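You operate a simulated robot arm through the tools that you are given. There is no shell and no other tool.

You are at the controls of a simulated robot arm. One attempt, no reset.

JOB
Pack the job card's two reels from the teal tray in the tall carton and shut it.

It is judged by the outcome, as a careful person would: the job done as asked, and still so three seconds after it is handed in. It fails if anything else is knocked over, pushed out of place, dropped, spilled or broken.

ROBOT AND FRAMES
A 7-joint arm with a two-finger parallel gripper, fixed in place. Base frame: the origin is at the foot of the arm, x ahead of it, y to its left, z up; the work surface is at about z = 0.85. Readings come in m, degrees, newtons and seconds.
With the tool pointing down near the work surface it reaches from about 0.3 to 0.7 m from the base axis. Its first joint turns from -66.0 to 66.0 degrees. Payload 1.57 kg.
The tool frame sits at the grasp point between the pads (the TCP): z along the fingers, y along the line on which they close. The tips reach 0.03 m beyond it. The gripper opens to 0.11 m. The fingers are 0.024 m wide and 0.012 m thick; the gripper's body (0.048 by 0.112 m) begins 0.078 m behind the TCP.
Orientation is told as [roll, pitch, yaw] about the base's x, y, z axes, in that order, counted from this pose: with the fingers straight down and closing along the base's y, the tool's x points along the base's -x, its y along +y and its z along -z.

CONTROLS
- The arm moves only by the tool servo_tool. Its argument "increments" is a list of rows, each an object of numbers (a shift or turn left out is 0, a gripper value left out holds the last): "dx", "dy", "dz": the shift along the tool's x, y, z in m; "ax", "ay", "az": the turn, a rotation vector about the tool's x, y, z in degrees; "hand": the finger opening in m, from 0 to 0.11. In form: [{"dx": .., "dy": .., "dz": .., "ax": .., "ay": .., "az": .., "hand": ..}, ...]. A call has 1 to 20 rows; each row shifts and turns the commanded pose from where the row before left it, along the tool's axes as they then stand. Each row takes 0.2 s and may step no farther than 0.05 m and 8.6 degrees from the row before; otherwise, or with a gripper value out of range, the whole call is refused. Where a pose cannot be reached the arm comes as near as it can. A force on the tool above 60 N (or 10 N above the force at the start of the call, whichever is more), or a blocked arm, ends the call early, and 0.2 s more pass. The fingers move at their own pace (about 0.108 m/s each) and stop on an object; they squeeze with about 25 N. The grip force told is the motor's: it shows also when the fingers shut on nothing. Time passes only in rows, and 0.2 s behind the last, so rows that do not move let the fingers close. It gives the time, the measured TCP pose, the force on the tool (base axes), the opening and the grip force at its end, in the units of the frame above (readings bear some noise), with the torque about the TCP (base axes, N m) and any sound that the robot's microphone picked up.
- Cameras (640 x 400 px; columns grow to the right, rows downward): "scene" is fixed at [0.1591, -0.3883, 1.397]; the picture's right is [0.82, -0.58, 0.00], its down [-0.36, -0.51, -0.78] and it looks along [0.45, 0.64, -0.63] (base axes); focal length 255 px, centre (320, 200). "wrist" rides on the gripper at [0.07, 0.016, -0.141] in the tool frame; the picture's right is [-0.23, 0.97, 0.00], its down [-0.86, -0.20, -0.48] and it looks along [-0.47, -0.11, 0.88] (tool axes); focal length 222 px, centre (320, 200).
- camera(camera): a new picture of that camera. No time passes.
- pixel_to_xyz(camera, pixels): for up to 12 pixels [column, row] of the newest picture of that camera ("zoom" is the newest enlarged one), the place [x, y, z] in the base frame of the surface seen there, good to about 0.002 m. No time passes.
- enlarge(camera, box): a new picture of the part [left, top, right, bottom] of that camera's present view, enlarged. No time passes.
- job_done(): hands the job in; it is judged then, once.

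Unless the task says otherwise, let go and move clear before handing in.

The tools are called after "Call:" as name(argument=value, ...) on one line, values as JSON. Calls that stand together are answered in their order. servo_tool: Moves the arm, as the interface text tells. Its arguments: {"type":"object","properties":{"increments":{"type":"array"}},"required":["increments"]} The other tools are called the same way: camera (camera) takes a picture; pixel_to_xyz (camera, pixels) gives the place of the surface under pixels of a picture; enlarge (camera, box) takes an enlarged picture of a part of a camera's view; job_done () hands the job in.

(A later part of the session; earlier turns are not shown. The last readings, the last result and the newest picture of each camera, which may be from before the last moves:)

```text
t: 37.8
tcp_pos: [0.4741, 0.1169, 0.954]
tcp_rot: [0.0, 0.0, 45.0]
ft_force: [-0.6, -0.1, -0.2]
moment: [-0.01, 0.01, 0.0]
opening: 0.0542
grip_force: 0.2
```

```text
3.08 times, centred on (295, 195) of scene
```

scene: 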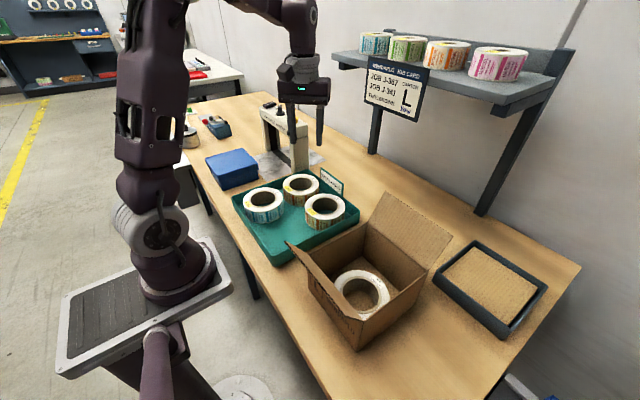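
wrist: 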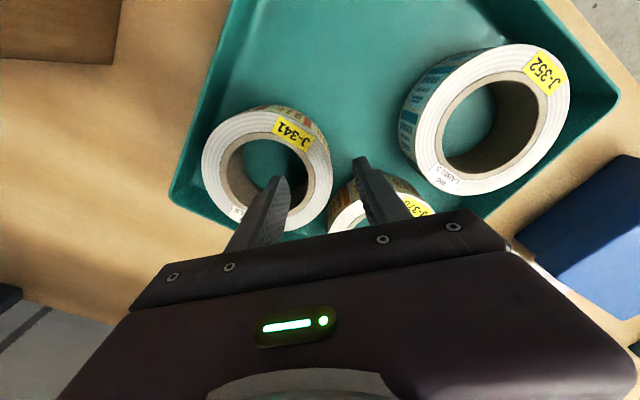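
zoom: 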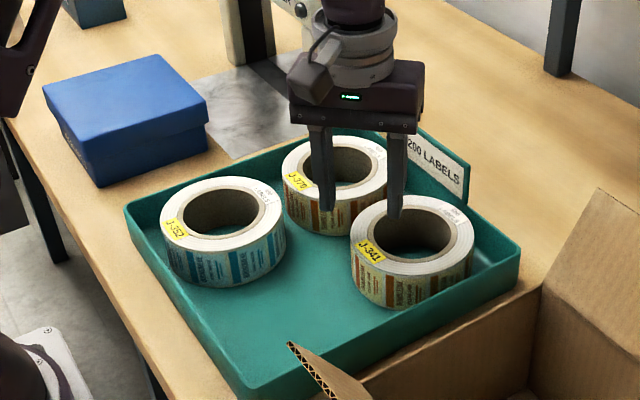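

The fingers straddle J-341's inward wall, with the outer finger in the open tray area. I descend to TCP z ≈ 0.891 and close.

Call:
servo_tool(increments=[{"dz": 0.022}, {"dz": 0.022}, {"dz": 0.018}, {}, {"hand": 0.03}, {"hand": 0.02}, {"hand": 0.0}, {}, {}, {}])

Call:
servo_tool(increments=[{"dz": -0.002}, {"dz": -0.003}, {"dz": -0.005}, {"dz": -0.005}, {}])

Call:
enlarge(camera="scene", box=[225, 130, 365, 260])

```text
t: 40.0
tcp_pos: [0.4723, 0.1167, 0.8931]
tcp_rot: [0.0, 0.0, 45.1]
ft_force: [-0.1, -1.0, -0.1]
moment: [0.07, 0.01, 0.03]
opening: 0.0247
grip_force: 25.1
```

```text
t: 41.2
tcp_pos: [0.473, 0.1173, 0.9085]
tcp_rot: [0.0, -0.1, 45.0]
ft_force: [0.5, -0.1, -2.8]
moment: [0.09, 0.1, 0.0]
opening: 0.0244
grip_force: 24.8
```

```text
3.08 times, centred on (295, 195) of scene
```

zoom: 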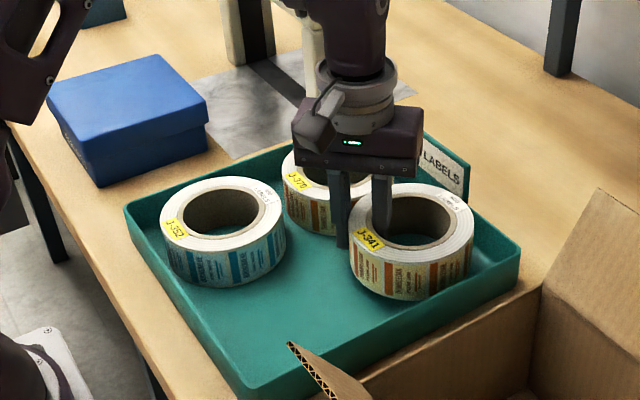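

J-341 is held (Fz −2.8 N). I lift it to z ≈ 1.13, then turn slowly to yaw 0 so the finger line runs along y, clear of the flaps.

Call:
servo_tool(increments=[{"dz": -0.006}, {"dz": -0.01}, {"dz": -0.015}, {"dz": -0.018}, {"dz": -0.02}, {"dz": -0.022}, {"dz": -0.024}, {"dz": -0.024}, {"dz": -0.024}, {"dz": -0.022}, {"dz": -0.018}, {"dz": -0.012}, {"dz": -0.006}, {}])

Call:
servo_tool(increments=[{"az": 2}, {"az": 4}, {"az": 5}, {"az": 5}, {"az": 5}, {"az": 5}, {"az": 5}, {"az": 5}, {"az": 4}, {"az": 3}, {"az": 2}, {}, {}])

Call:
camera(camera="scene")

```text
t: 44.2
tcp_pos: [0.4737, 0.1175, 1.1297]
tcp_rot: [0.0, 0.0, 45.1]
ft_force: [-0.3, 0.7, -3.3]
moment: [0.12, 0.1, 0.03]
opening: 0.0249
grip_force: 25.3
```

```text
t: 47.0
tcp_pos: [0.4742, 0.117, 1.1294]
tcp_rot: [-0.1, 0.0, 0.0]
ft_force: [0.1, 0.0, -2.9]
moment: [0.18, 0.01, 0.0]
opening: 0.0246
grip_force: 25.0
```

```text
taken
```

scene: 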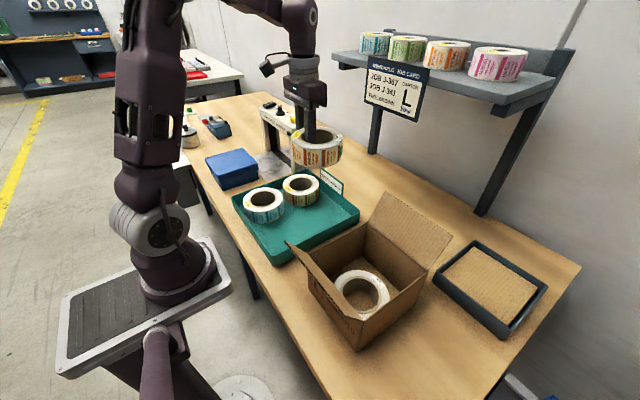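

The reel is steady at yaw 0. I carry it over the carton to TCP (0.400, −0.146), which puts the reel centre over J-367.

Call:
servo_tool(increments=[{"dx": 0.0022, "dy": -0.0079}, {"dx": 0.0044, "dy": -0.0158}, {"dx": 0.0059, "dy": -0.021}, {"dx": 0.0066, "dy": -0.0237}, {"dx": 0.0066, "dy": -0.0237}, {"dx": 0.0066, "dy": -0.0237}, {"dx": 0.0066, "dy": -0.0237}, {"dx": 0.0066, "dy": -0.0237}, {"dx": 0.0066, "dy": -0.0237}, {"dx": 0.0066, "dy": -0.0237}, {"dx": 0.0059, "dy": -0.021}, {"dx": 0.0044, "dy": -0.0158}, {"dx": 0.0029, "dy": -0.0105}, {"dx": 0.0015, "dy": -0.0053}, {}, {}])

Call:
camera(camera="wrist")

Call:
enlarge(camera="scene", box=[280, 150, 480, 355])

```text
t: 50.4
tcp_pos: [0.4008, -0.1467, 1.1281]
tcp_rot: [0.1, 0.0, 0.2]
ft_force: [-0.2, 1.6, -3.0]
moment: [0.15, -0.02, -0.02]
opening: 0.0243
grip_force: 25.3
```

```text
taken
```

wrist: 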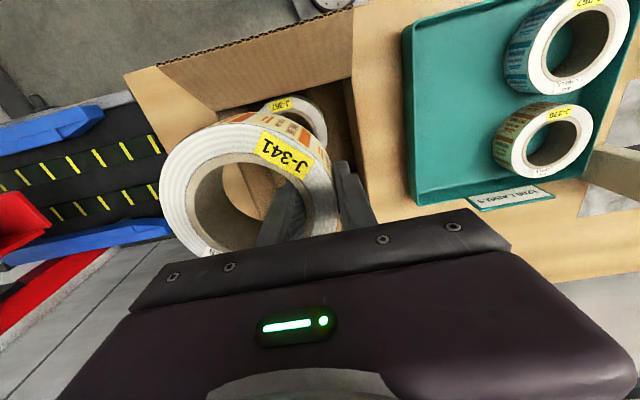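

```text
1.95 times, centred on (380, 252) of scene
```

zoom: 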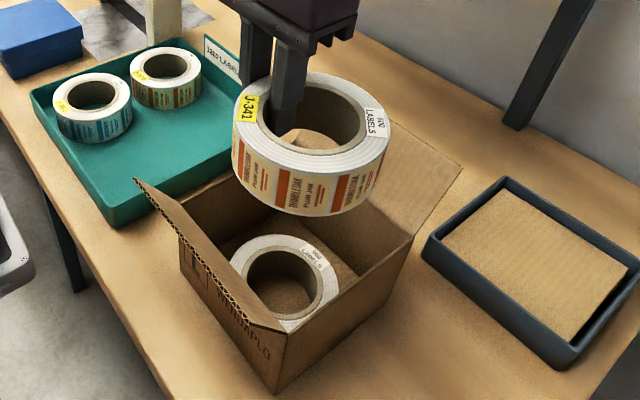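

Call:
pixel_to_xyz(camera="zoom", pixels=[[235, 115], [388, 135], [375, 100], [262, 150], [330, 180], [340, 77], [385, 150], [300, 172]])

Call:
pixel_to_xyz(camera="wrist", pixels=[[163, 190], [190, 235], [230, 125], [180, 155], [333, 190], [318, 160]])

```text
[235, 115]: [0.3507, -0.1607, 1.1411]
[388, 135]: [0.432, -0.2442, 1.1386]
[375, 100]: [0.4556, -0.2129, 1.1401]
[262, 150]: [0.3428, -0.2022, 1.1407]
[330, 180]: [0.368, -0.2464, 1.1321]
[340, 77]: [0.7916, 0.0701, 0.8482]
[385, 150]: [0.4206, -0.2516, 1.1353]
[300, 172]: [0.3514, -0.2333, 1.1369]
```

```text
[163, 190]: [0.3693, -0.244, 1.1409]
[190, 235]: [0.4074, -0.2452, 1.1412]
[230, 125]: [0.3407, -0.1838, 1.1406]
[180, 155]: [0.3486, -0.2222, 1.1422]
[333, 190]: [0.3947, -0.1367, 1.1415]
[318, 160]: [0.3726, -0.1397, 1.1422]
```

The reel centre is at about (0.399, −0.194), concentric with J-367 below. I lower to just above contact.

Call:
servo_tool(increments=[{"dz": 0.008}, {"dz": 0.015}, {"dz": 0.018}, {"dz": 0.02}, {"dz": 0.02}, {"dz": 0.02}, {"dz": 0.02}, {"dz": 0.018}, {"dz": 0.015}, {"dz": 0.01}, {"dz": 0.006}, {}, {}])

Call:
camera(camera="wrist")

Call:
enlarge(camera="scene", box=[280, 150, 480, 355])

```text
t: 53.2
tcp_pos: [0.4012, -0.1451, 0.9588]
tcp_rot: [0.0, 0.0, 0.0]
ft_force: [0.8, -0.4, -4.0]
moment: [0.16, 0.01, -0.02]
opening: 0.0246
grip_force: 25.6
```

```text
taken
```

wrist: 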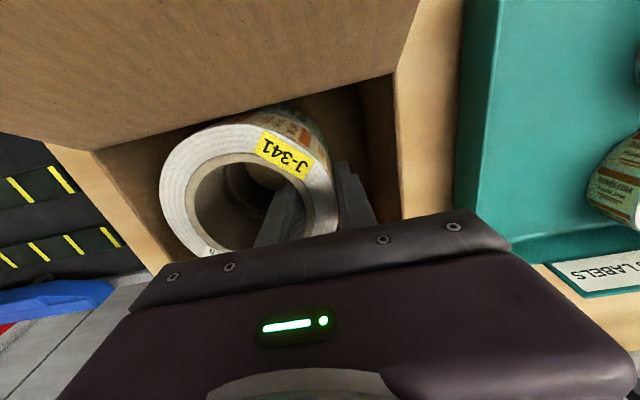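

```text
1.95 times, centred on (380, 252) of scene
```

zoom: 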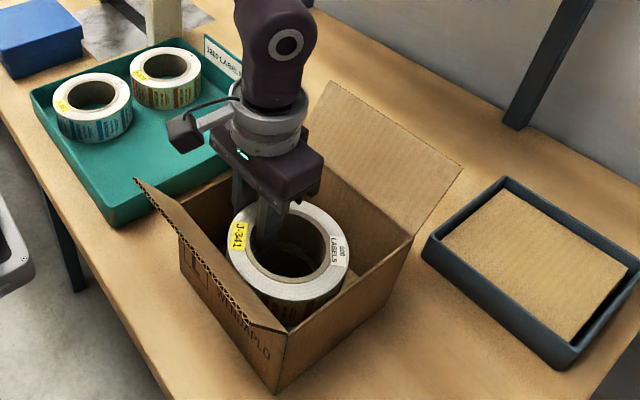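

The reel is inside the carton with about 15 mm left. I lower in small steps until the force shows contact.

Call:
servo_tool(increments=[{"dz": 0.004}, {"dz": 0.004}, {"dz": 0.003}, {}])

Call:
servo_tool(increments=[{"dz": 0.0015}, {"dz": 0.0015}, {}])

Call:
servo_tool(increments=[{"dz": 0.0015}, {}])

```text
t: 54.2
tcp_pos: [0.3999, -0.1456, 0.947]
tcp_rot: [-0.1, 0.0, -0.1]
ft_force: [0.6, 0.8, -2.6]
moment: [0.16, 0.03, 0.03]
opening: 0.0245
grip_force: 25.0
```

```text
t: 55.0
tcp_pos: [0.4003, -0.1466, 0.9452]
tcp_rot: [0.0, 0.0, 0.0]
ft_force: [0.5, -0.1, -2.9]
moment: [0.15, 0.01, 0.04]
opening: 0.0243
grip_force: 25.5
```

```text
t: 55.6
tcp_pos: [0.4008, -0.1475, 0.9442]
tcp_rot: [0.0, -0.1, -0.1]
ft_force: [0.2, -0.3, -3.7]
moment: [0.18, -0.02, 0.02]
opening: 0.0242
grip_force: 25.5
```

Call:
servo_tool(increments=[{"dz": 0.0015}, {}])

Call:
servo_tool(increments=[{"dz": 0.001}, {}])

```text
t: 56.2
tcp_pos: [0.4022, -0.1458, 0.9409]
tcp_rot: [0.0, 0.0, 0.0]
ft_force: [-0.4, 0.0, -3.3]
moment: [0.16, -0.01, 0.01]
opening: 0.0243
grip_force: 24.7
```

```text
t: 56.8
tcp_pos: [0.4009, -0.147, 0.942]
tcp_rot: [0.0, -0.1, 0.2]
ft_force: [0.8, 0.7, 12.4]
moment: [0.06, 0.17, 0.03]
opening: 0.0247
grip_force: 25.6
```

Contact (Fz +12 N): J-341 rests on J-367. I open and withdraw straight up.

Call:
servo_tool(increments=[{"hand": 0.032}, {"hand": 0.04}, {}, {}])

Call:
servo_tool(increments=[{"dz": -0.01}, {"dz": -0.02}, {"dz": -0.03}, {"dz": -0.04}, {"dz": -0.045}, {"dz": -0.045}, {"dz": -0.03}, {}])

Call:
camera(camera="wrist")

Call:
enlarge(camera="scene", box=[280, 150, 480, 355])

```text
t: 57.8
tcp_pos: [0.399, -0.1469, 0.9423]
tcp_rot: [0.0, 0.0, 0.0]
ft_force: [-0.2, -0.4, 0.9]
moment: [0.03, -0.04, 0.0]
opening: 0.0399
grip_force: 0.3
```

```text
t: 59.6
tcp_pos: [0.4018, -0.146, 1.162]
tcp_rot: [0.0, 0.0, 0.0]
ft_force: [0.4, -1.1, 0.4]
moment: [0.02, -0.02, -0.01]
opening: 0.0401
grip_force: 0.1
```

```text
taken
```

wrist: 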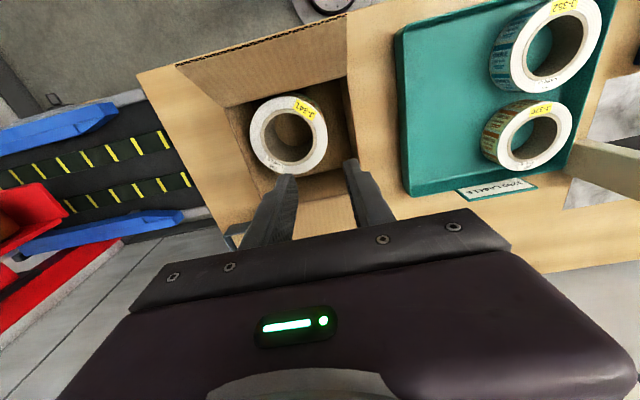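

```text
1.95 times, centred on (380, 252) of scene
```

zoom: 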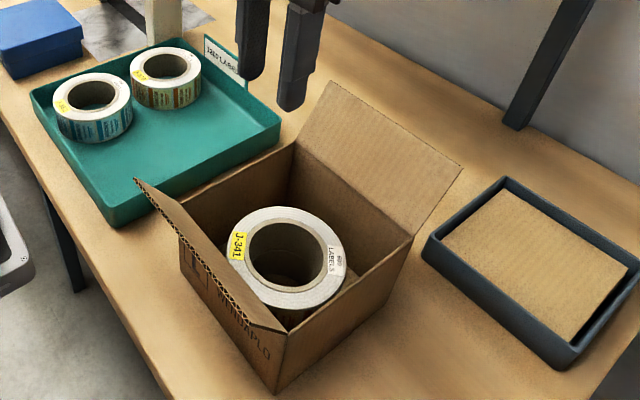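

Both reels are stacked flat, J-341 on J-367. Next I close the flaps; I check the flap edges, the dark tray and the shelf for clearance.

Call:
pixel_to_xyz(camera="zoom", pixels=[[330, 82], [460, 165], [413, 235], [295, 143], [136, 180], [282, 330], [182, 212], [272, 395], [505, 178], [425, 250], [560, 368], [380, 160]])

Call:
pixel_to_xyz(camera="scene", pixels=[[495, 108], [340, 58], [545, 85], [480, 212], [395, 118], [420, 95]])

```text
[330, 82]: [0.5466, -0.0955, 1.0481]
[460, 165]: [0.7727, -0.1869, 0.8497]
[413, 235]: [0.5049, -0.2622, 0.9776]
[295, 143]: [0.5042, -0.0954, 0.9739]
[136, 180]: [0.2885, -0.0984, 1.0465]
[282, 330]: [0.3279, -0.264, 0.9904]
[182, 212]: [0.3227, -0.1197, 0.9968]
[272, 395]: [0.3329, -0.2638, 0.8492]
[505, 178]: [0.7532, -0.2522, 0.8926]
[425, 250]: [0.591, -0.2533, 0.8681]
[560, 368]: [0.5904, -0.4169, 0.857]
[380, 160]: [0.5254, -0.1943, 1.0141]
```

```text
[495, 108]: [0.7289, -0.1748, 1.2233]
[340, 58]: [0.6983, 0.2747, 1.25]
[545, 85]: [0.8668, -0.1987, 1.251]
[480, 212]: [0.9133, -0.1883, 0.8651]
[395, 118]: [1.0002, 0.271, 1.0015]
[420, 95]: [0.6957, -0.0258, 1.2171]
```

Shelf front edge is at x ≈ 0.70–0.73, z ≈ 1.22, and the flap tip is at x ≈ 0.547, z ≈ 1.05. There's room to go behind the far flap at x = 0.577 with fingers spread, so I move there high first.

Call:
servo_tool(increments=[{"dx": -0.025, "dy": -0.005, "hand": 0.08}, {"dx": -0.03, "dy": -0.006}, {"dx": -0.03, "dy": -0.006}, {"dx": -0.03, "dy": -0.006}, {"dx": -0.03, "dy": -0.006}, {"dx": -0.03, "dy": -0.005}, {}, {}])

Call:
camera(camera="scene")

```text
t: 61.4
tcp_pos: [0.5757, -0.1785, 1.1608]
tcp_rot: [0.0, 0.1, 0.0]
ft_force: [-0.4, 0.8, 0.3]
moment: [0.02, 0.02, -0.04]
opening: 0.0801
grip_force: 0.2
```

```text
taken
```

scene: 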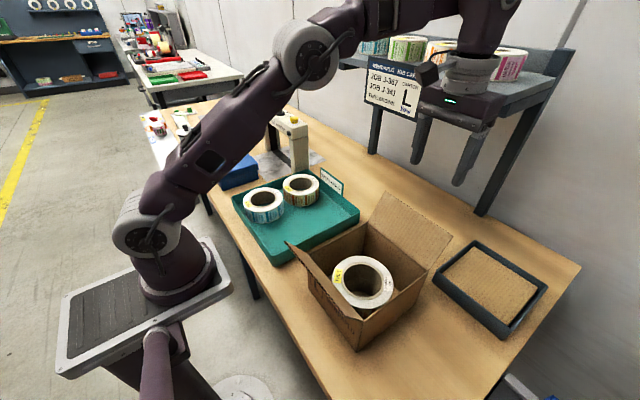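

The hand is behind the far flap and short of the shelf. I descend to TCP z ≈ 1.045 (tips about 1.015) and check.

Call:
servo_tool(increments=[{"dz": 0.025}, {"dz": 0.03}, {"dz": 0.03}, {"dz": 0.03}, {}, {}])

Call:
camera(camera="scene")

Call:
camera(camera="wrist")

```text
t: 62.8
tcp_pos: [0.5742, -0.1797, 1.0465]
tcp_rot: [0.0, 0.0, 0.0]
ft_force: [-0.1, -0.3, -0.4]
moment: [0.0, -0.01, -0.02]
opening: 0.0801
grip_force: 0.1
```

```text
taken
```

scene: 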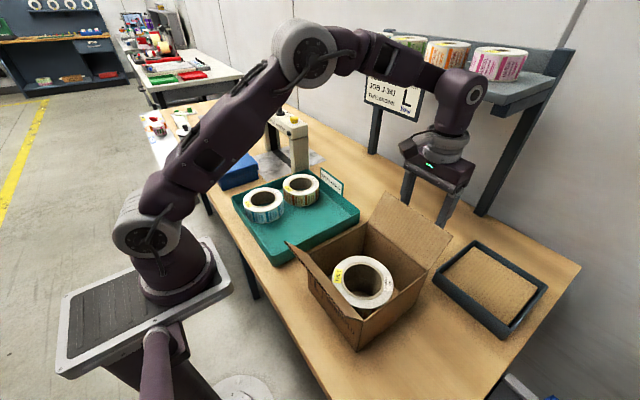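

```text
taken
```

wrist: 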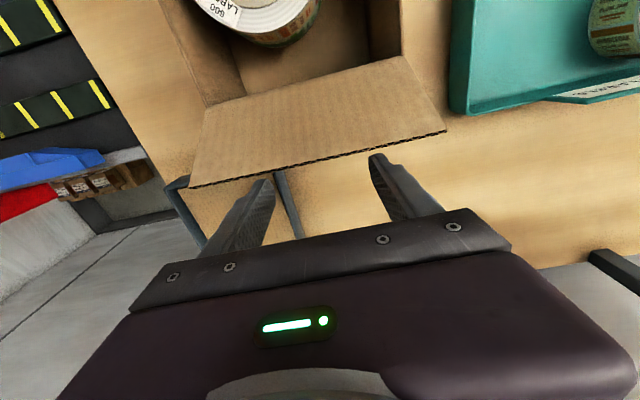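

Both fingers stand behind the flap (tips at about 265,185 and 375,160). I push the flap gently toward the carton in small steps.

Call:
servo_tool(increments=[{"dx": 0.01}, {"dx": 0.01}, {"dx": 0.01}, {"dx": 0.01}, {}])

Call:
camera(camera="wrist")

Call:
camera(camera="scene")

```text
t: 64.0
tcp_pos: [0.5345, -0.1798, 1.0448]
tcp_rot: [0.0, 0.3, 0.1]
ft_force: [-0.5, 0.4, -0.2]
moment: [-0.04, 0.01, -0.02]
opening: 0.0799
grip_force: 0.0
```

```text
taken
```

wrist: 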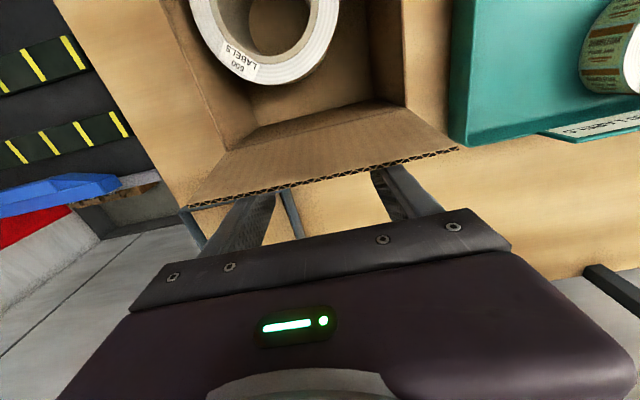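

```text
taken
```

scene: 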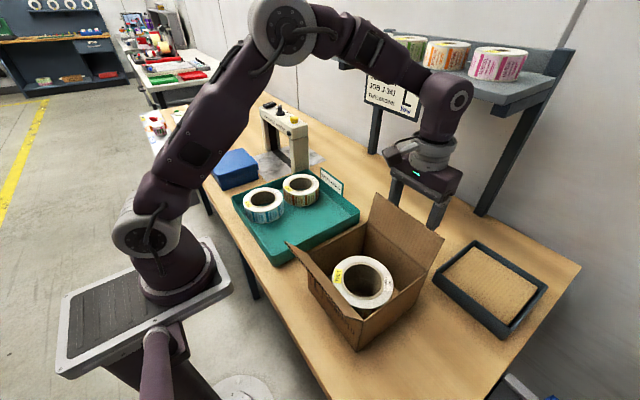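

The flap follows with almost no force. I continue pushing past vertical.

Call:
servo_tool(increments=[{"dx": 0.01}, {"dx": 0.01}, {"dx": 0.01}, {"dx": 0.01}, {"dx": 0.01}, {"dx": 0.01}, {}])

Call:
camera(camera="wrist")

Call:
camera(camera="scene")

```text
t: 65.6
tcp_pos: [0.4748, -0.1812, 1.046]
tcp_rot: [0.1, 0.0, 0.0]
ft_force: [0.5, -0.2, 0.2]
moment: [-0.03, 0.01, -0.01]
opening: 0.0799
grip_force: 0.0
```

```text
taken
```

wrist: 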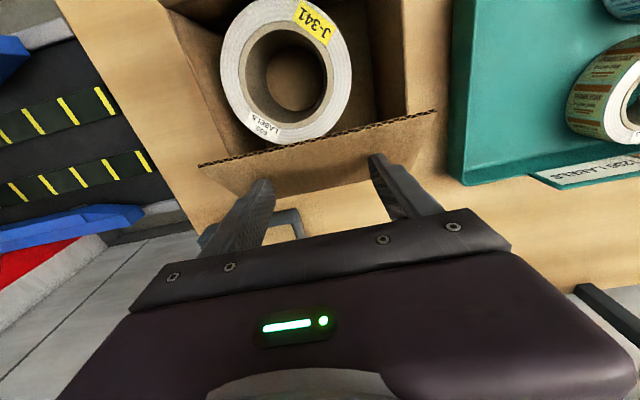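

```text
taken
```

scene: 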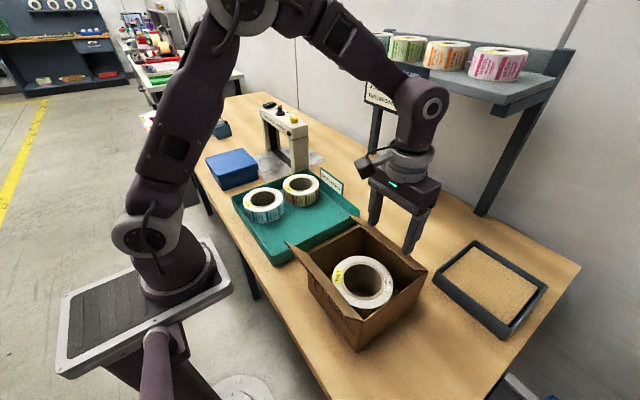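

Call:
pixel_to_xyz(camera="wrist", pixels=[[205, 165], [320, 140], [432, 113], [320, 165], [340, 180], [225, 180]])

Call:
enlarge(camera="scene", box=[280, 150, 480, 355])

```text
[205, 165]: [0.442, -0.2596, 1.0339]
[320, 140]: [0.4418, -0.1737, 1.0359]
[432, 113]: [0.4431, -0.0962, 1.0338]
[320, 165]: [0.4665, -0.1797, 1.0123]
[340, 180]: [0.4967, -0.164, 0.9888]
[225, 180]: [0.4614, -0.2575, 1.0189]
```

```text
1.95 times, centred on (380, 252) of scene
```

zoom: 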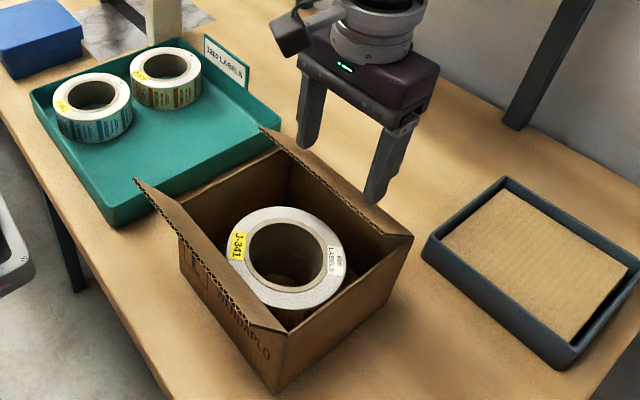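

The flap tip is now at (0.442, z 1.035), about 46° inward, and the carton hasn't moved. I follow it down toward horizontal.

Call:
servo_tool(increments=[{"dx": 0.006, "dz": 0.003}, {"dx": 0.006, "dz": 0.004}, {"dx": 0.006, "dz": 0.005}, {"dx": 0.005, "dz": 0.005}, {"dx": 0.005, "dz": 0.006}, {"dx": 0.004, "dz": 0.005}, {}])

Call:
camera(camera="wrist")

Call:
enlarge(camera="scene", box=[280, 150, 480, 355])

```text
t: 67.2
tcp_pos: [0.443, -0.1804, 1.0184]
tcp_rot: [-0.1, 0.0, 0.0]
ft_force: [0.1, -1.2, -0.1]
moment: [-0.01, 0.0, -0.02]
opening: 0.08
grip_force: 0.1
```

```text
taken
```

wrist: 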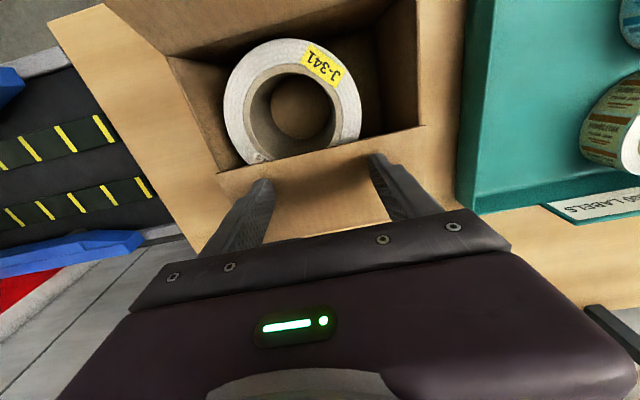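

```text
1.95 times, centred on (380, 252) of scene
```

zoom: 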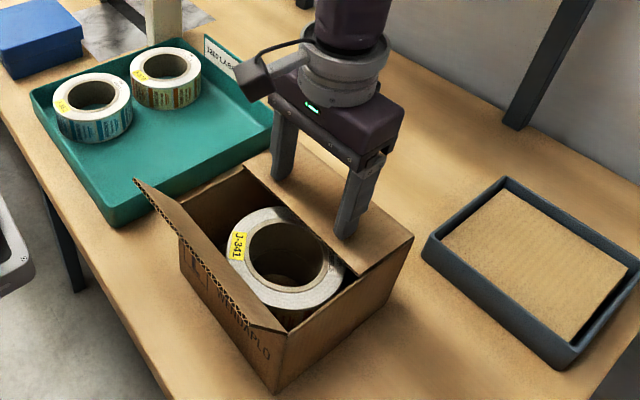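

Call:
pixel_to_xyz(camera="wrist", pixels=[[222, 175], [320, 150], [420, 130], [320, 165], [330, 200], [360, 215]])

```text
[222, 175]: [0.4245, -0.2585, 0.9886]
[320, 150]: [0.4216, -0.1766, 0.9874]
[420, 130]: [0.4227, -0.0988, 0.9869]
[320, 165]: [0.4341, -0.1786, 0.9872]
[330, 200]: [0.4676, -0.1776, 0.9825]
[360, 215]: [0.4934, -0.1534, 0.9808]
```

The flap is about 5° from flat (tip z 0.987, hinge 0.979). I press down another few millimetres.

Call:
servo_tool(increments=[{"dz": 0.002}, {"dz": 0.002}, {"dz": 0.002}, {}])

Call:
camera(camera="wrist")

Call:
pixel_to_xyz(camera="wrist", pixels=[[222, 175], [320, 152], [415, 133], [320, 165], [330, 200], [360, 215]])

```text
t: 68.2
tcp_pos: [0.4437, -0.1798, 1.0123]
tcp_rot: [-0.1, 0.0, 0.1]
ft_force: [1.3, 0.1, 0.9]
moment: [0.04, 0.0, 0.02]
opening: 0.0802
grip_force: 0.0
```

```text
taken
```

wrist: 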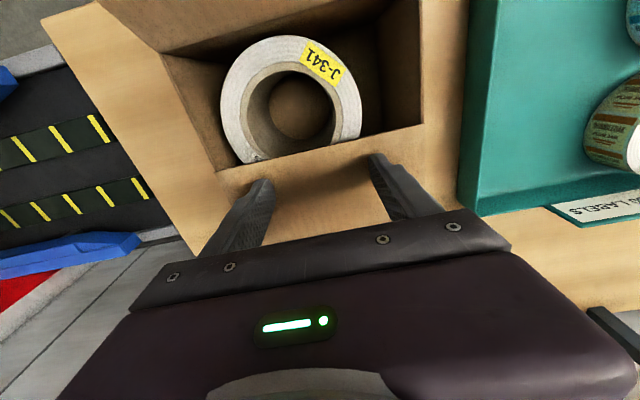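

```text
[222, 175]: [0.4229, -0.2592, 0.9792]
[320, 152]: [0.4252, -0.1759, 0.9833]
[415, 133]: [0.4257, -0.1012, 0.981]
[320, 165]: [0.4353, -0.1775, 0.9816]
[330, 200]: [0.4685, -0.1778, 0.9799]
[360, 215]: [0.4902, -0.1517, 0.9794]
```

The far flap is flat (z ≈ 0.980 throughout). I lift clear to see whether it stays down.

Call:
servo_tool(increments=[{"dz": -0.01}, {"dz": -0.03}, {"dz": -0.04}, {"dz": -0.04}, {}, {}])

Call:
enlarge(camera="scene", box=[280, 150, 480, 355])

Call:
camera(camera="wrist")

```text
t: 69.6
tcp_pos: [0.4449, -0.1819, 1.1333]
tcp_rot: [0.0, 0.0, 0.0]
ft_force: [0.6, 0.2, -0.3]
moment: [-0.02, -0.01, 0.0]
opening: 0.0802
grip_force: 0.0
```

```text
1.95 times, centred on (380, 252) of scene
```

zoom: 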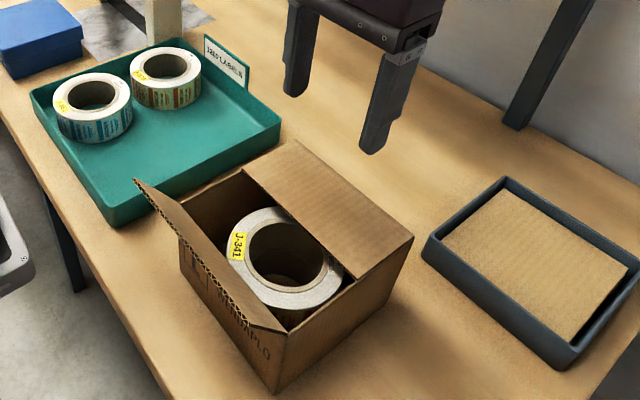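

```text
taken
```

wrist: 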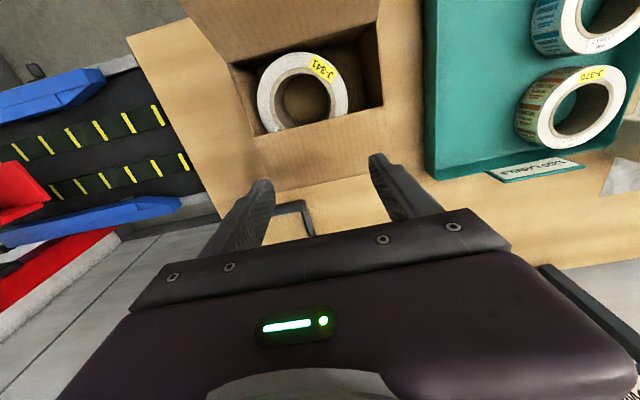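

The far flap stays shut. Now I move high over to the outside of the near flap (tip at x ≈ 0.2885, z ≈ 1.047), aiming for x ≈ 0.262.

Call:
servo_tool(increments=[{"dx": 0.025, "dz": -0.01}, {"dx": 0.032}, {"dx": 0.032}, {"dx": 0.032}, {"dx": 0.032}, {"dx": 0.03}, {}, {}])

Call:
camera(camera="scene")

Call:
camera(camera="wrist")

```text
t: 71.4
tcp_pos: [0.2588, -0.1803, 1.1427]
tcp_rot: [0.0, 0.1, 0.0]
ft_force: [-0.3, -0.3, 0.7]
moment: [-0.01, -0.01, 0.01]
opening: 0.08
grip_force: 0.0
```

```text
taken
```

scene: 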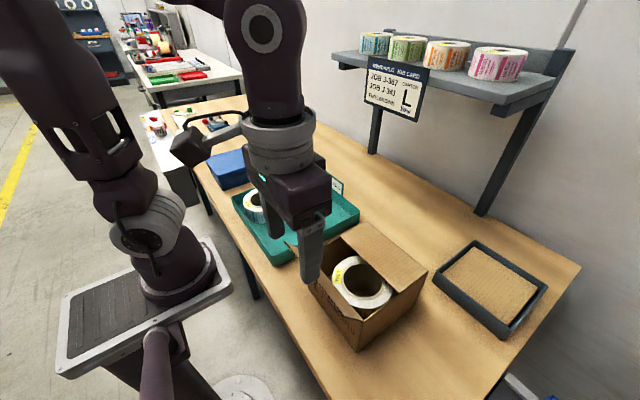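

```text
taken
```

wrist: 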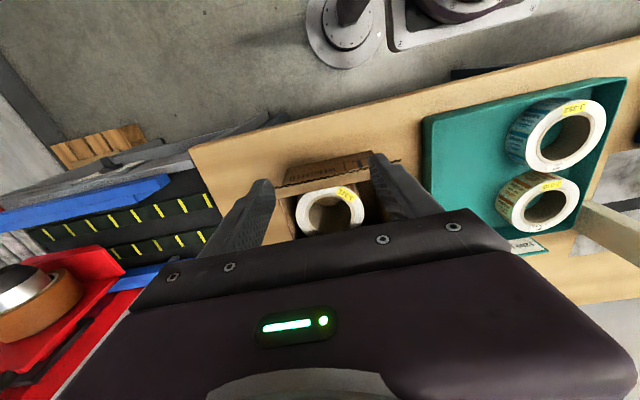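

The pose was reached at x = 0.259, leaving about 18 mm between the finger faces and the flap tip. I descend to z ≈ 1.046.

Call:
servo_tool(increments=[{"dz": 0.025}, {"dz": 0.03}, {"dz": 0.025}, {"dz": 0.017}, {}, {}])

Call:
camera(camera="scene")

Call:
camera(camera="wrist")

```text
t: 72.8
tcp_pos: [0.2607, -0.1789, 1.0453]
tcp_rot: [0.0, 0.0, 0.0]
ft_force: [0.3, -0.9, 0.3]
moment: [0.0, 0.05, -0.01]
opening: 0.0799
grip_force: 0.1
```

```text
taken
```

scene: 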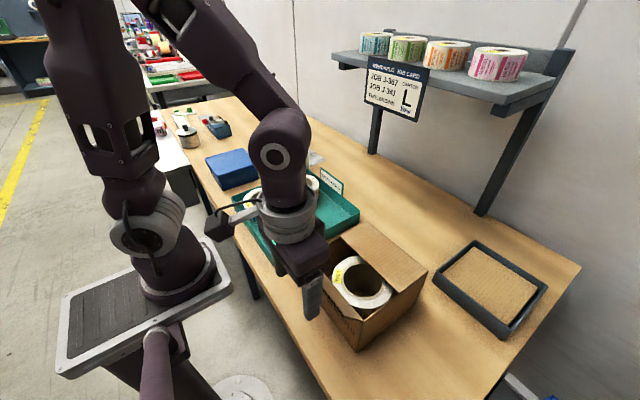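

```text
taken
```

wrist: 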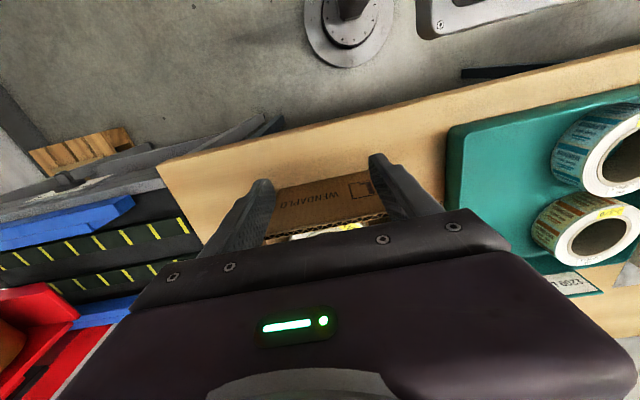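

The fingers are outside the near flap and the wrist is clear of the arm's base. I push the flap toward +x in 10 mm steps.

Call:
servo_tool(increments=[{"dx": -0.01}, {"dx": -0.01}, {"dx": -0.01}, {"dx": -0.01}, {"dx": -0.01}, {"dx": -0.01}, {}])

Call:
enlarge(camera="scene", box=[280, 150, 480, 355])

```text
t: 73.6
tcp_pos: [0.2842, -0.1798, 1.0483]
tcp_rot: [0.1, 0.2, 0.0]
ft_force: [-15.2, 6.0, 32.7]
moment: [-0.09, -0.53, 0.19]
opening: 0.0799
grip_force: 0.1
stopped in row 3: the force on the tool passed its limit at 73 N (the readings are from after the stop); the commanded pose is now the measured one
```

```text
1.95 times, centred on (380, 252) of scene
```

zoom: 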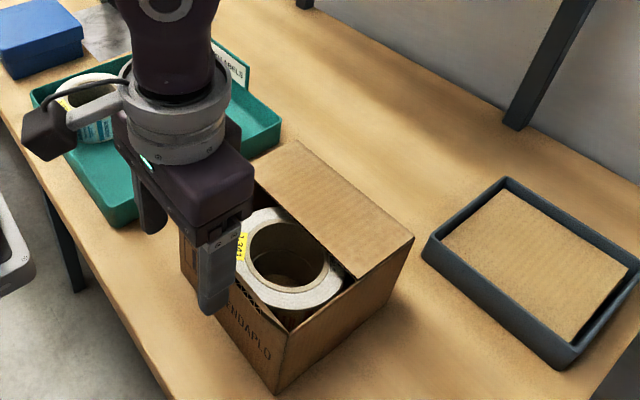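

The force limit tripped at 73 N with the TCP at x = 0.284, so something resists. I look closely before moving on.

Call:
camera(camera="wrist")

Call:
camera(camera="scene")

Call:
enlarge(camera="scene", box=[290, 210, 380, 330])

Call:
enlarge(camera="wrist", box=[200, 100, 450, 260])

```text
taken
```

wrist: 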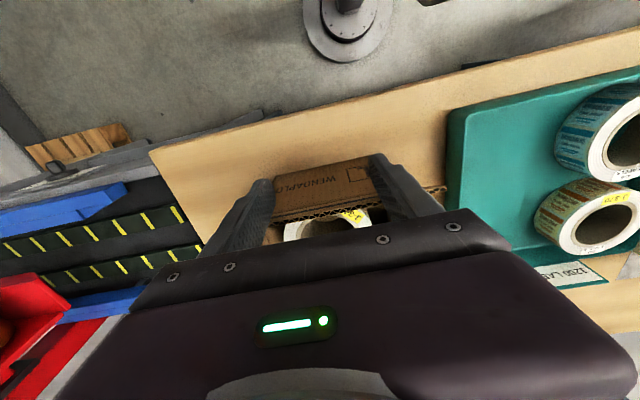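

```text
taken
```

scene: 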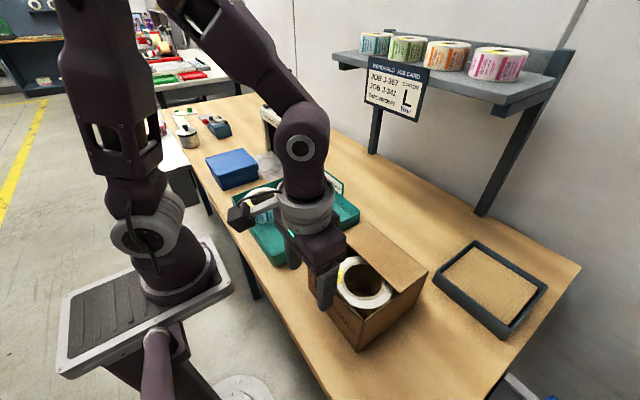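

```text
3.33 times, centred on (335, 270) of scene
```

zoom: 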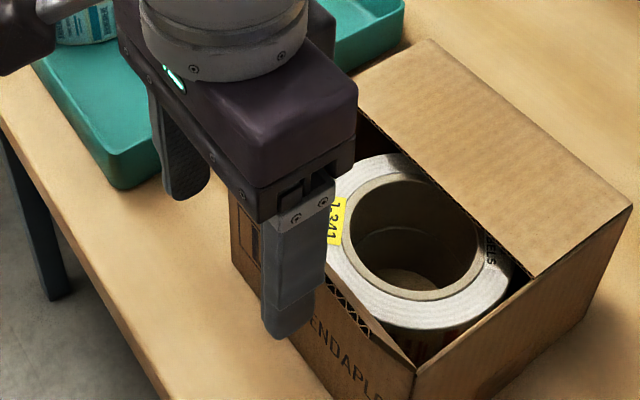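

```text
2.50 times, centred on (325, 180) of wrist
```

zoom: 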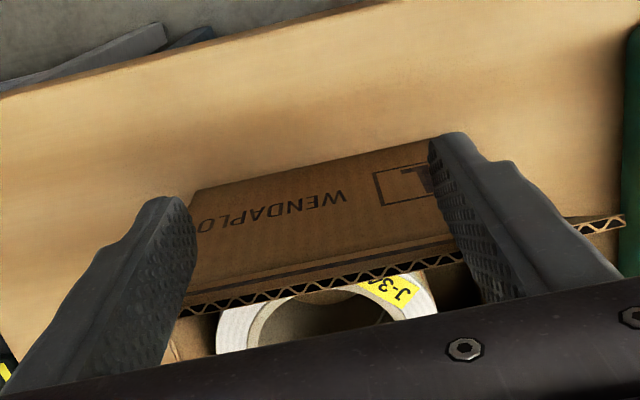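

Call:
pixel_to_xyz(camera="zoom", pixels=[[220, 305], [320, 284], [420, 264], [310, 268], [300, 240], [280, 200], [320, 160], [600, 222]])

Call:
servo_tool(increments=[{}])

```text
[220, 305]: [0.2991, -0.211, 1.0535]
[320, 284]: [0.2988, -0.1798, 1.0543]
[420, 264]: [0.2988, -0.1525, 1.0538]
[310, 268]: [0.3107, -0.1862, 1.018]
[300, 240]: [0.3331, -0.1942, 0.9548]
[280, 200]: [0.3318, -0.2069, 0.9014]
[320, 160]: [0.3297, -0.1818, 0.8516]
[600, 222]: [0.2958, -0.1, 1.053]
```

```text
t: 74.0
tcp_pos: [0.285, -0.1804, 1.0481]
tcp_rot: [0.0, 0.1, 0.0]
ft_force: [-19.7, 3.8, 40.0]
moment: [0.1, -0.65, 0.16]
opening: 0.0801
grip_force: 0.1
```

The tip of the flap is caught on the finger face and acts as a strut (force along the flap, no carton shift: wall still x ≈ 0.333). I back off to relieve it, then will follow the flap tip's upward arc.

Call:
servo_tool(increments=[{"dx": 0.003}, {"dx": 0.004}, {"dx": 0.004}, {}])

Call:
camera(camera="wrist")

Call:
enlarge(camera="wrist", box=[200, 100, 450, 260])

Call:
enlarge(camera="scene", box=[280, 150, 480, 355])

```text
t: 75.0
tcp_pos: [0.2737, -0.18, 1.0472]
tcp_rot: [-0.1, 0.2, 0.1]
ft_force: [0.6, 0.5, -0.1]
moment: [0.03, 0.01, -0.02]
opening: 0.08
grip_force: 0.1
```

```text
taken
```

wrist: 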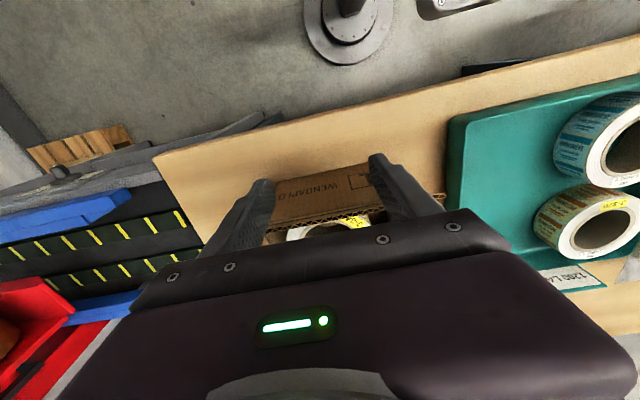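

```text
2.50 times, centred on (325, 180) of wrist
```

zoom: 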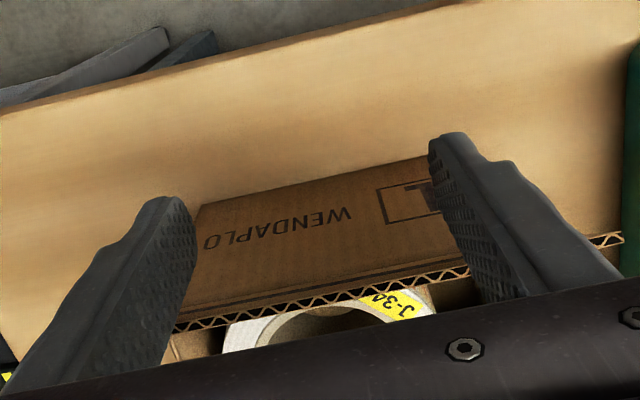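

```text
1.95 times, centred on (380, 252) of scene
```

zoom: 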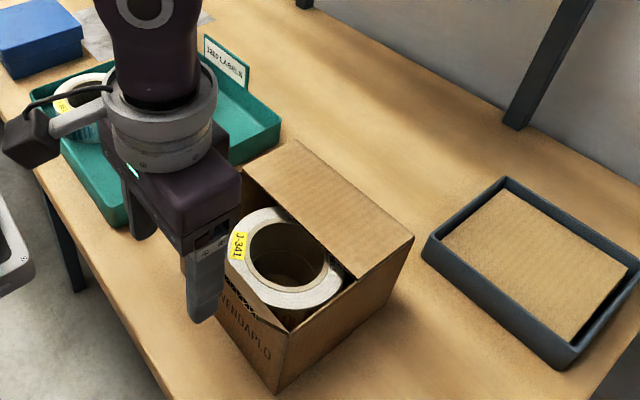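

Call:
pixel_to_xyz(camera="zoom", pixels=[[220, 317], [320, 297], [420, 276], [600, 241], [300, 255], [420, 160]])

Call:
enlarge(camera="scene", box=[300, 190, 400, 320])

```text
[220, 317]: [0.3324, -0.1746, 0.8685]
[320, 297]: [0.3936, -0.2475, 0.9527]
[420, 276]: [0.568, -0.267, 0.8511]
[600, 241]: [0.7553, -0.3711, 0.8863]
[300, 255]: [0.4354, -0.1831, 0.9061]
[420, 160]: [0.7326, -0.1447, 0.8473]
```

```text
3.08 times, centred on (350, 255) of scene
```

zoom: 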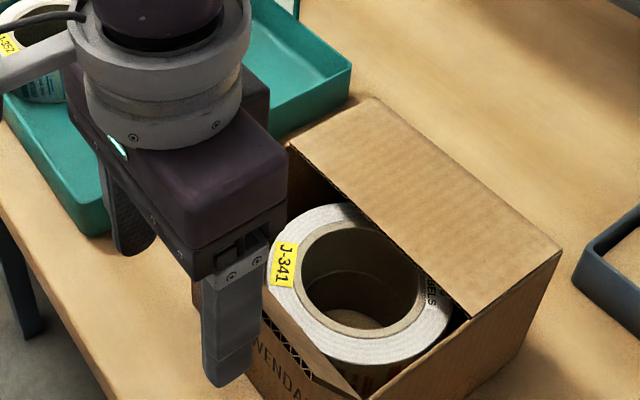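

Call:
pixel_to_xyz(camera="wrist", pixels=[[285, 226.5], [325, 218.5], [365, 210], [437, 196.5], [317, 205]])

```text
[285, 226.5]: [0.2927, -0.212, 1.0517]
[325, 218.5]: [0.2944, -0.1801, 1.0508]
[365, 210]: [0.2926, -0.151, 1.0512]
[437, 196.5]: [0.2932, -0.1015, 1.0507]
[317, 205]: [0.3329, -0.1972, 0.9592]
```

The flap tip is at (0.293, z 1.051), and it caught on a step of the finger. I raise the fingers so only their smooth ends meet it, then push while following its arc upward.

Call:
servo_tool(increments=[{"dx": 0.004, "dz": -0.012}, {"dz": -0.012}, {}, {"dx": -0.006}, {"dx": -0.005}, {"dx": -0.004, "dz": -0.002}, {}])

Call:
camera(camera="wrist")

```text
t: 76.6
tcp_pos: [0.2846, -0.1809, 1.0723]
tcp_rot: [0.0, 0.2, 0.0]
ft_force: [-0.5, -0.2, 0.3]
moment: [-0.02, 0.02, -0.03]
opening: 0.0801
grip_force: 0.1
```

```text
taken
```

wrist: 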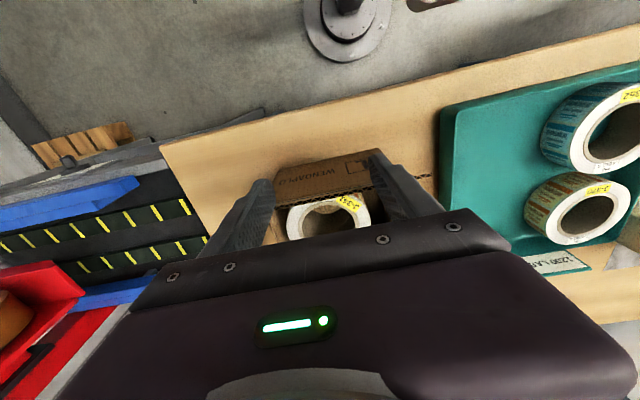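

No resistance now. I continue in small steps along the arc.

Call:
servo_tool(increments=[{"dx": -0.005, "dz": -0.002}, {"dx": -0.005, "dz": -0.002}, {"dx": -0.005, "dz": -0.0015}, {}])

Call:
servo_tool(increments=[{"dx": -0.005, "dz": -0.001}, {"dx": -0.005, "dz": -0.001}, {"dx": -0.005, "dz": -0.0005}, {}])

Call:
camera(camera="wrist")

Call:
enlarge(camera="scene", box=[280, 150, 480, 355])

```text
t: 77.6
tcp_pos: [0.301, -0.1805, 1.0783]
tcp_rot: [0.0, 0.1, -0.1]
ft_force: [-0.7, 0.9, 0.0]
moment: [0.0, 0.01, 0.04]
opening: 0.08
grip_force: 0.0
```

```text
t: 78.6
tcp_pos: [0.316, -0.1794, 1.0807]
tcp_rot: [0.0, 0.2, 0.0]
ft_force: [0.3, 0.3, 0.2]
moment: [0.0, -0.01, 0.0]
opening: 0.0799
grip_force: 0.0
```

```text
taken
```

wrist: 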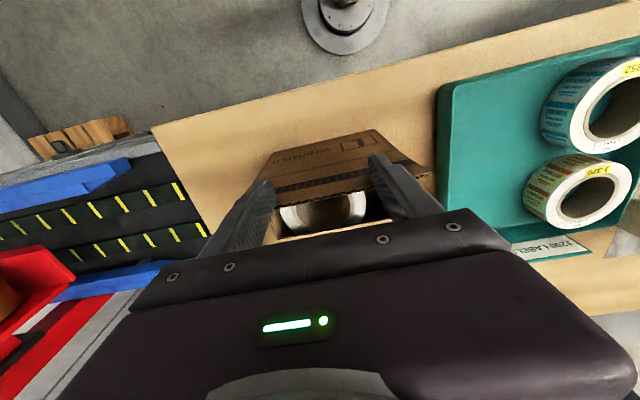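

```text
1.95 times, centred on (380, 252) of scene
```

zoom: 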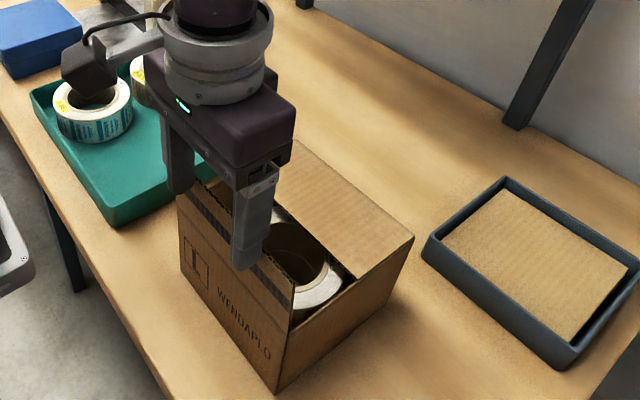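

The flap is near vertical with negligible force. I keep sweeping along the arc past vertical and down to about 45°.

Call:
servo_tool(increments=[{"dx": -0.006}, {"dx": -0.006, "dz": 0.001}, {"dx": -0.006, "dz": 0.001}, {"dx": -0.006, "dz": 0.0015}, {"dx": -0.0086, "dz": 0.003}, {"dx": -0.009, "dz": 0.0045}, {"dx": -0.008, "dz": 0.005}, {"dx": -0.007, "dz": 0.0064}, {}])

Call:
camera(camera="wrist")

Call:
enlarge(camera="scene", box=[280, 150, 480, 355])

```text
t: 80.6
tcp_pos: [0.3719, -0.18, 1.0604]
tcp_rot: [0.0, 0.1, 0.0]
ft_force: [-1.0, -0.4, 0.4]
moment: [0.03, -0.02, -0.02]
opening: 0.0797
grip_force: 0.0
```

```text
taken
```

wrist: 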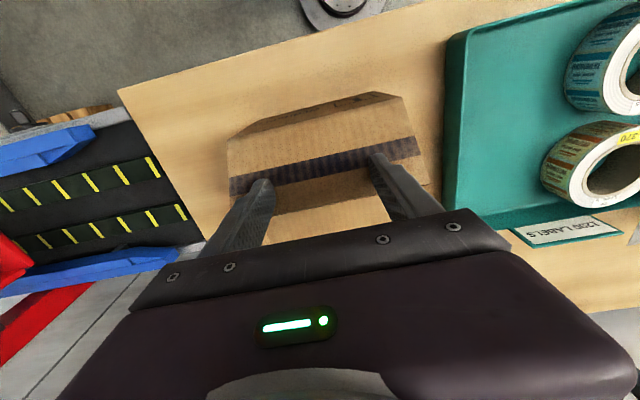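

```text
1.95 times, centred on (380, 252) of scene
```

zoom: 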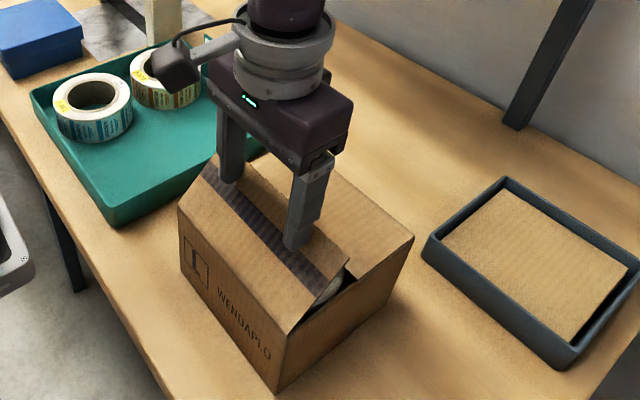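

The near flap is about half down; a dark strip runs along its edge. I measure it before pressing it flat.

Call:
pixel_to_xyz(camera="wrist", pixels=[[235, 192], [320, 176], [418, 155], [320, 160], [320, 120], [320, 195], [420, 170], [250, 135]])

Call:
enlarge(camera="wrist", box=[210, 80, 450, 240])

```text
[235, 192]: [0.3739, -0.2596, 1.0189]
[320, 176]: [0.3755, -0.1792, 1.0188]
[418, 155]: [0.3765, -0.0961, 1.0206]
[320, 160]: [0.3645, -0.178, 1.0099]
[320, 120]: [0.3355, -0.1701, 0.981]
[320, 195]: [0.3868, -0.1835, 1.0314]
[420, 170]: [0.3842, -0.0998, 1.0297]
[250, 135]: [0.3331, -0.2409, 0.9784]
```

```text
2.50 times, centred on (330, 160) of wrist
```

zoom: 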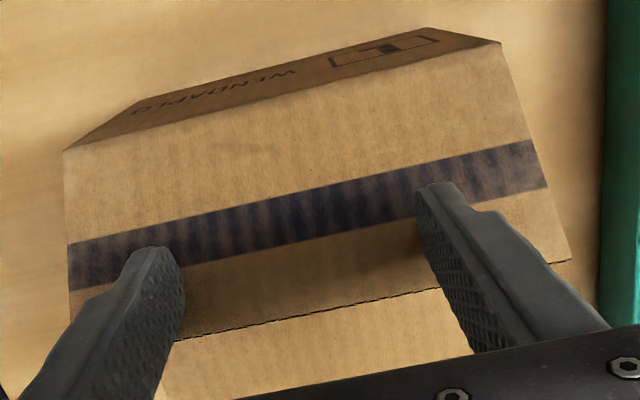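

The flap is at 45° and moving freely. I press it on down to near flat.

Call:
servo_tool(increments=[{"dx": -0.0066, "dz": 0.008}, {"dx": -0.0057, "dz": 0.009}, {"dx": -0.0043, "dz": 0.0085}, {"dx": -0.003, "dz": 0.009}, {"dx": -0.0015, "dz": 0.006}, {}])

Call:
camera(camera="wrist")

Call:
enlarge(camera="scene", box=[280, 150, 480, 355])

```text
t: 82.0
tcp_pos: [0.3928, -0.1803, 1.017]
tcp_rot: [0.0, 0.2, -0.1]
ft_force: [0.3, -0.2, -0.1]
moment: [-0.02, -0.01, 0.0]
opening: 0.0802
grip_force: 0.1
```

```text
taken
```

wrist: 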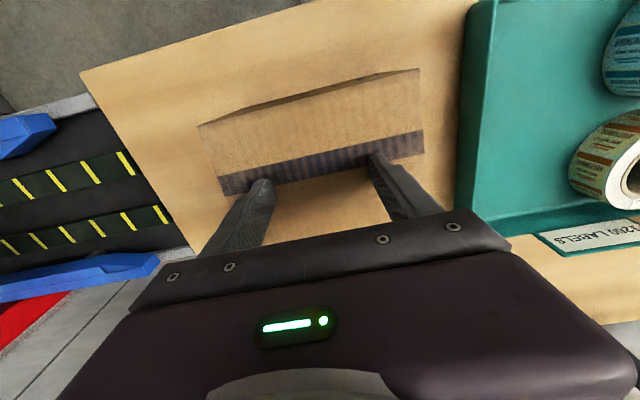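

```text
1.95 times, centred on (380, 252) of scene
```

zoom: 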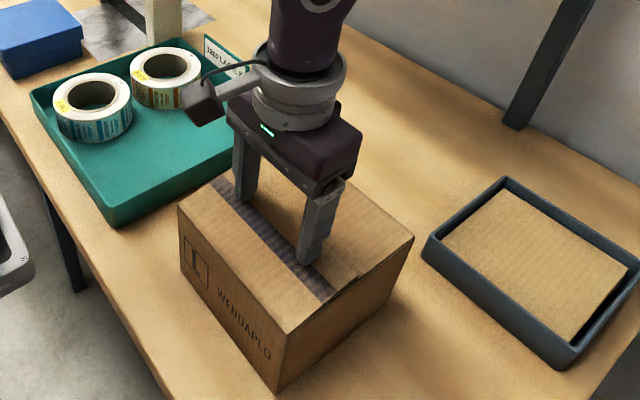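

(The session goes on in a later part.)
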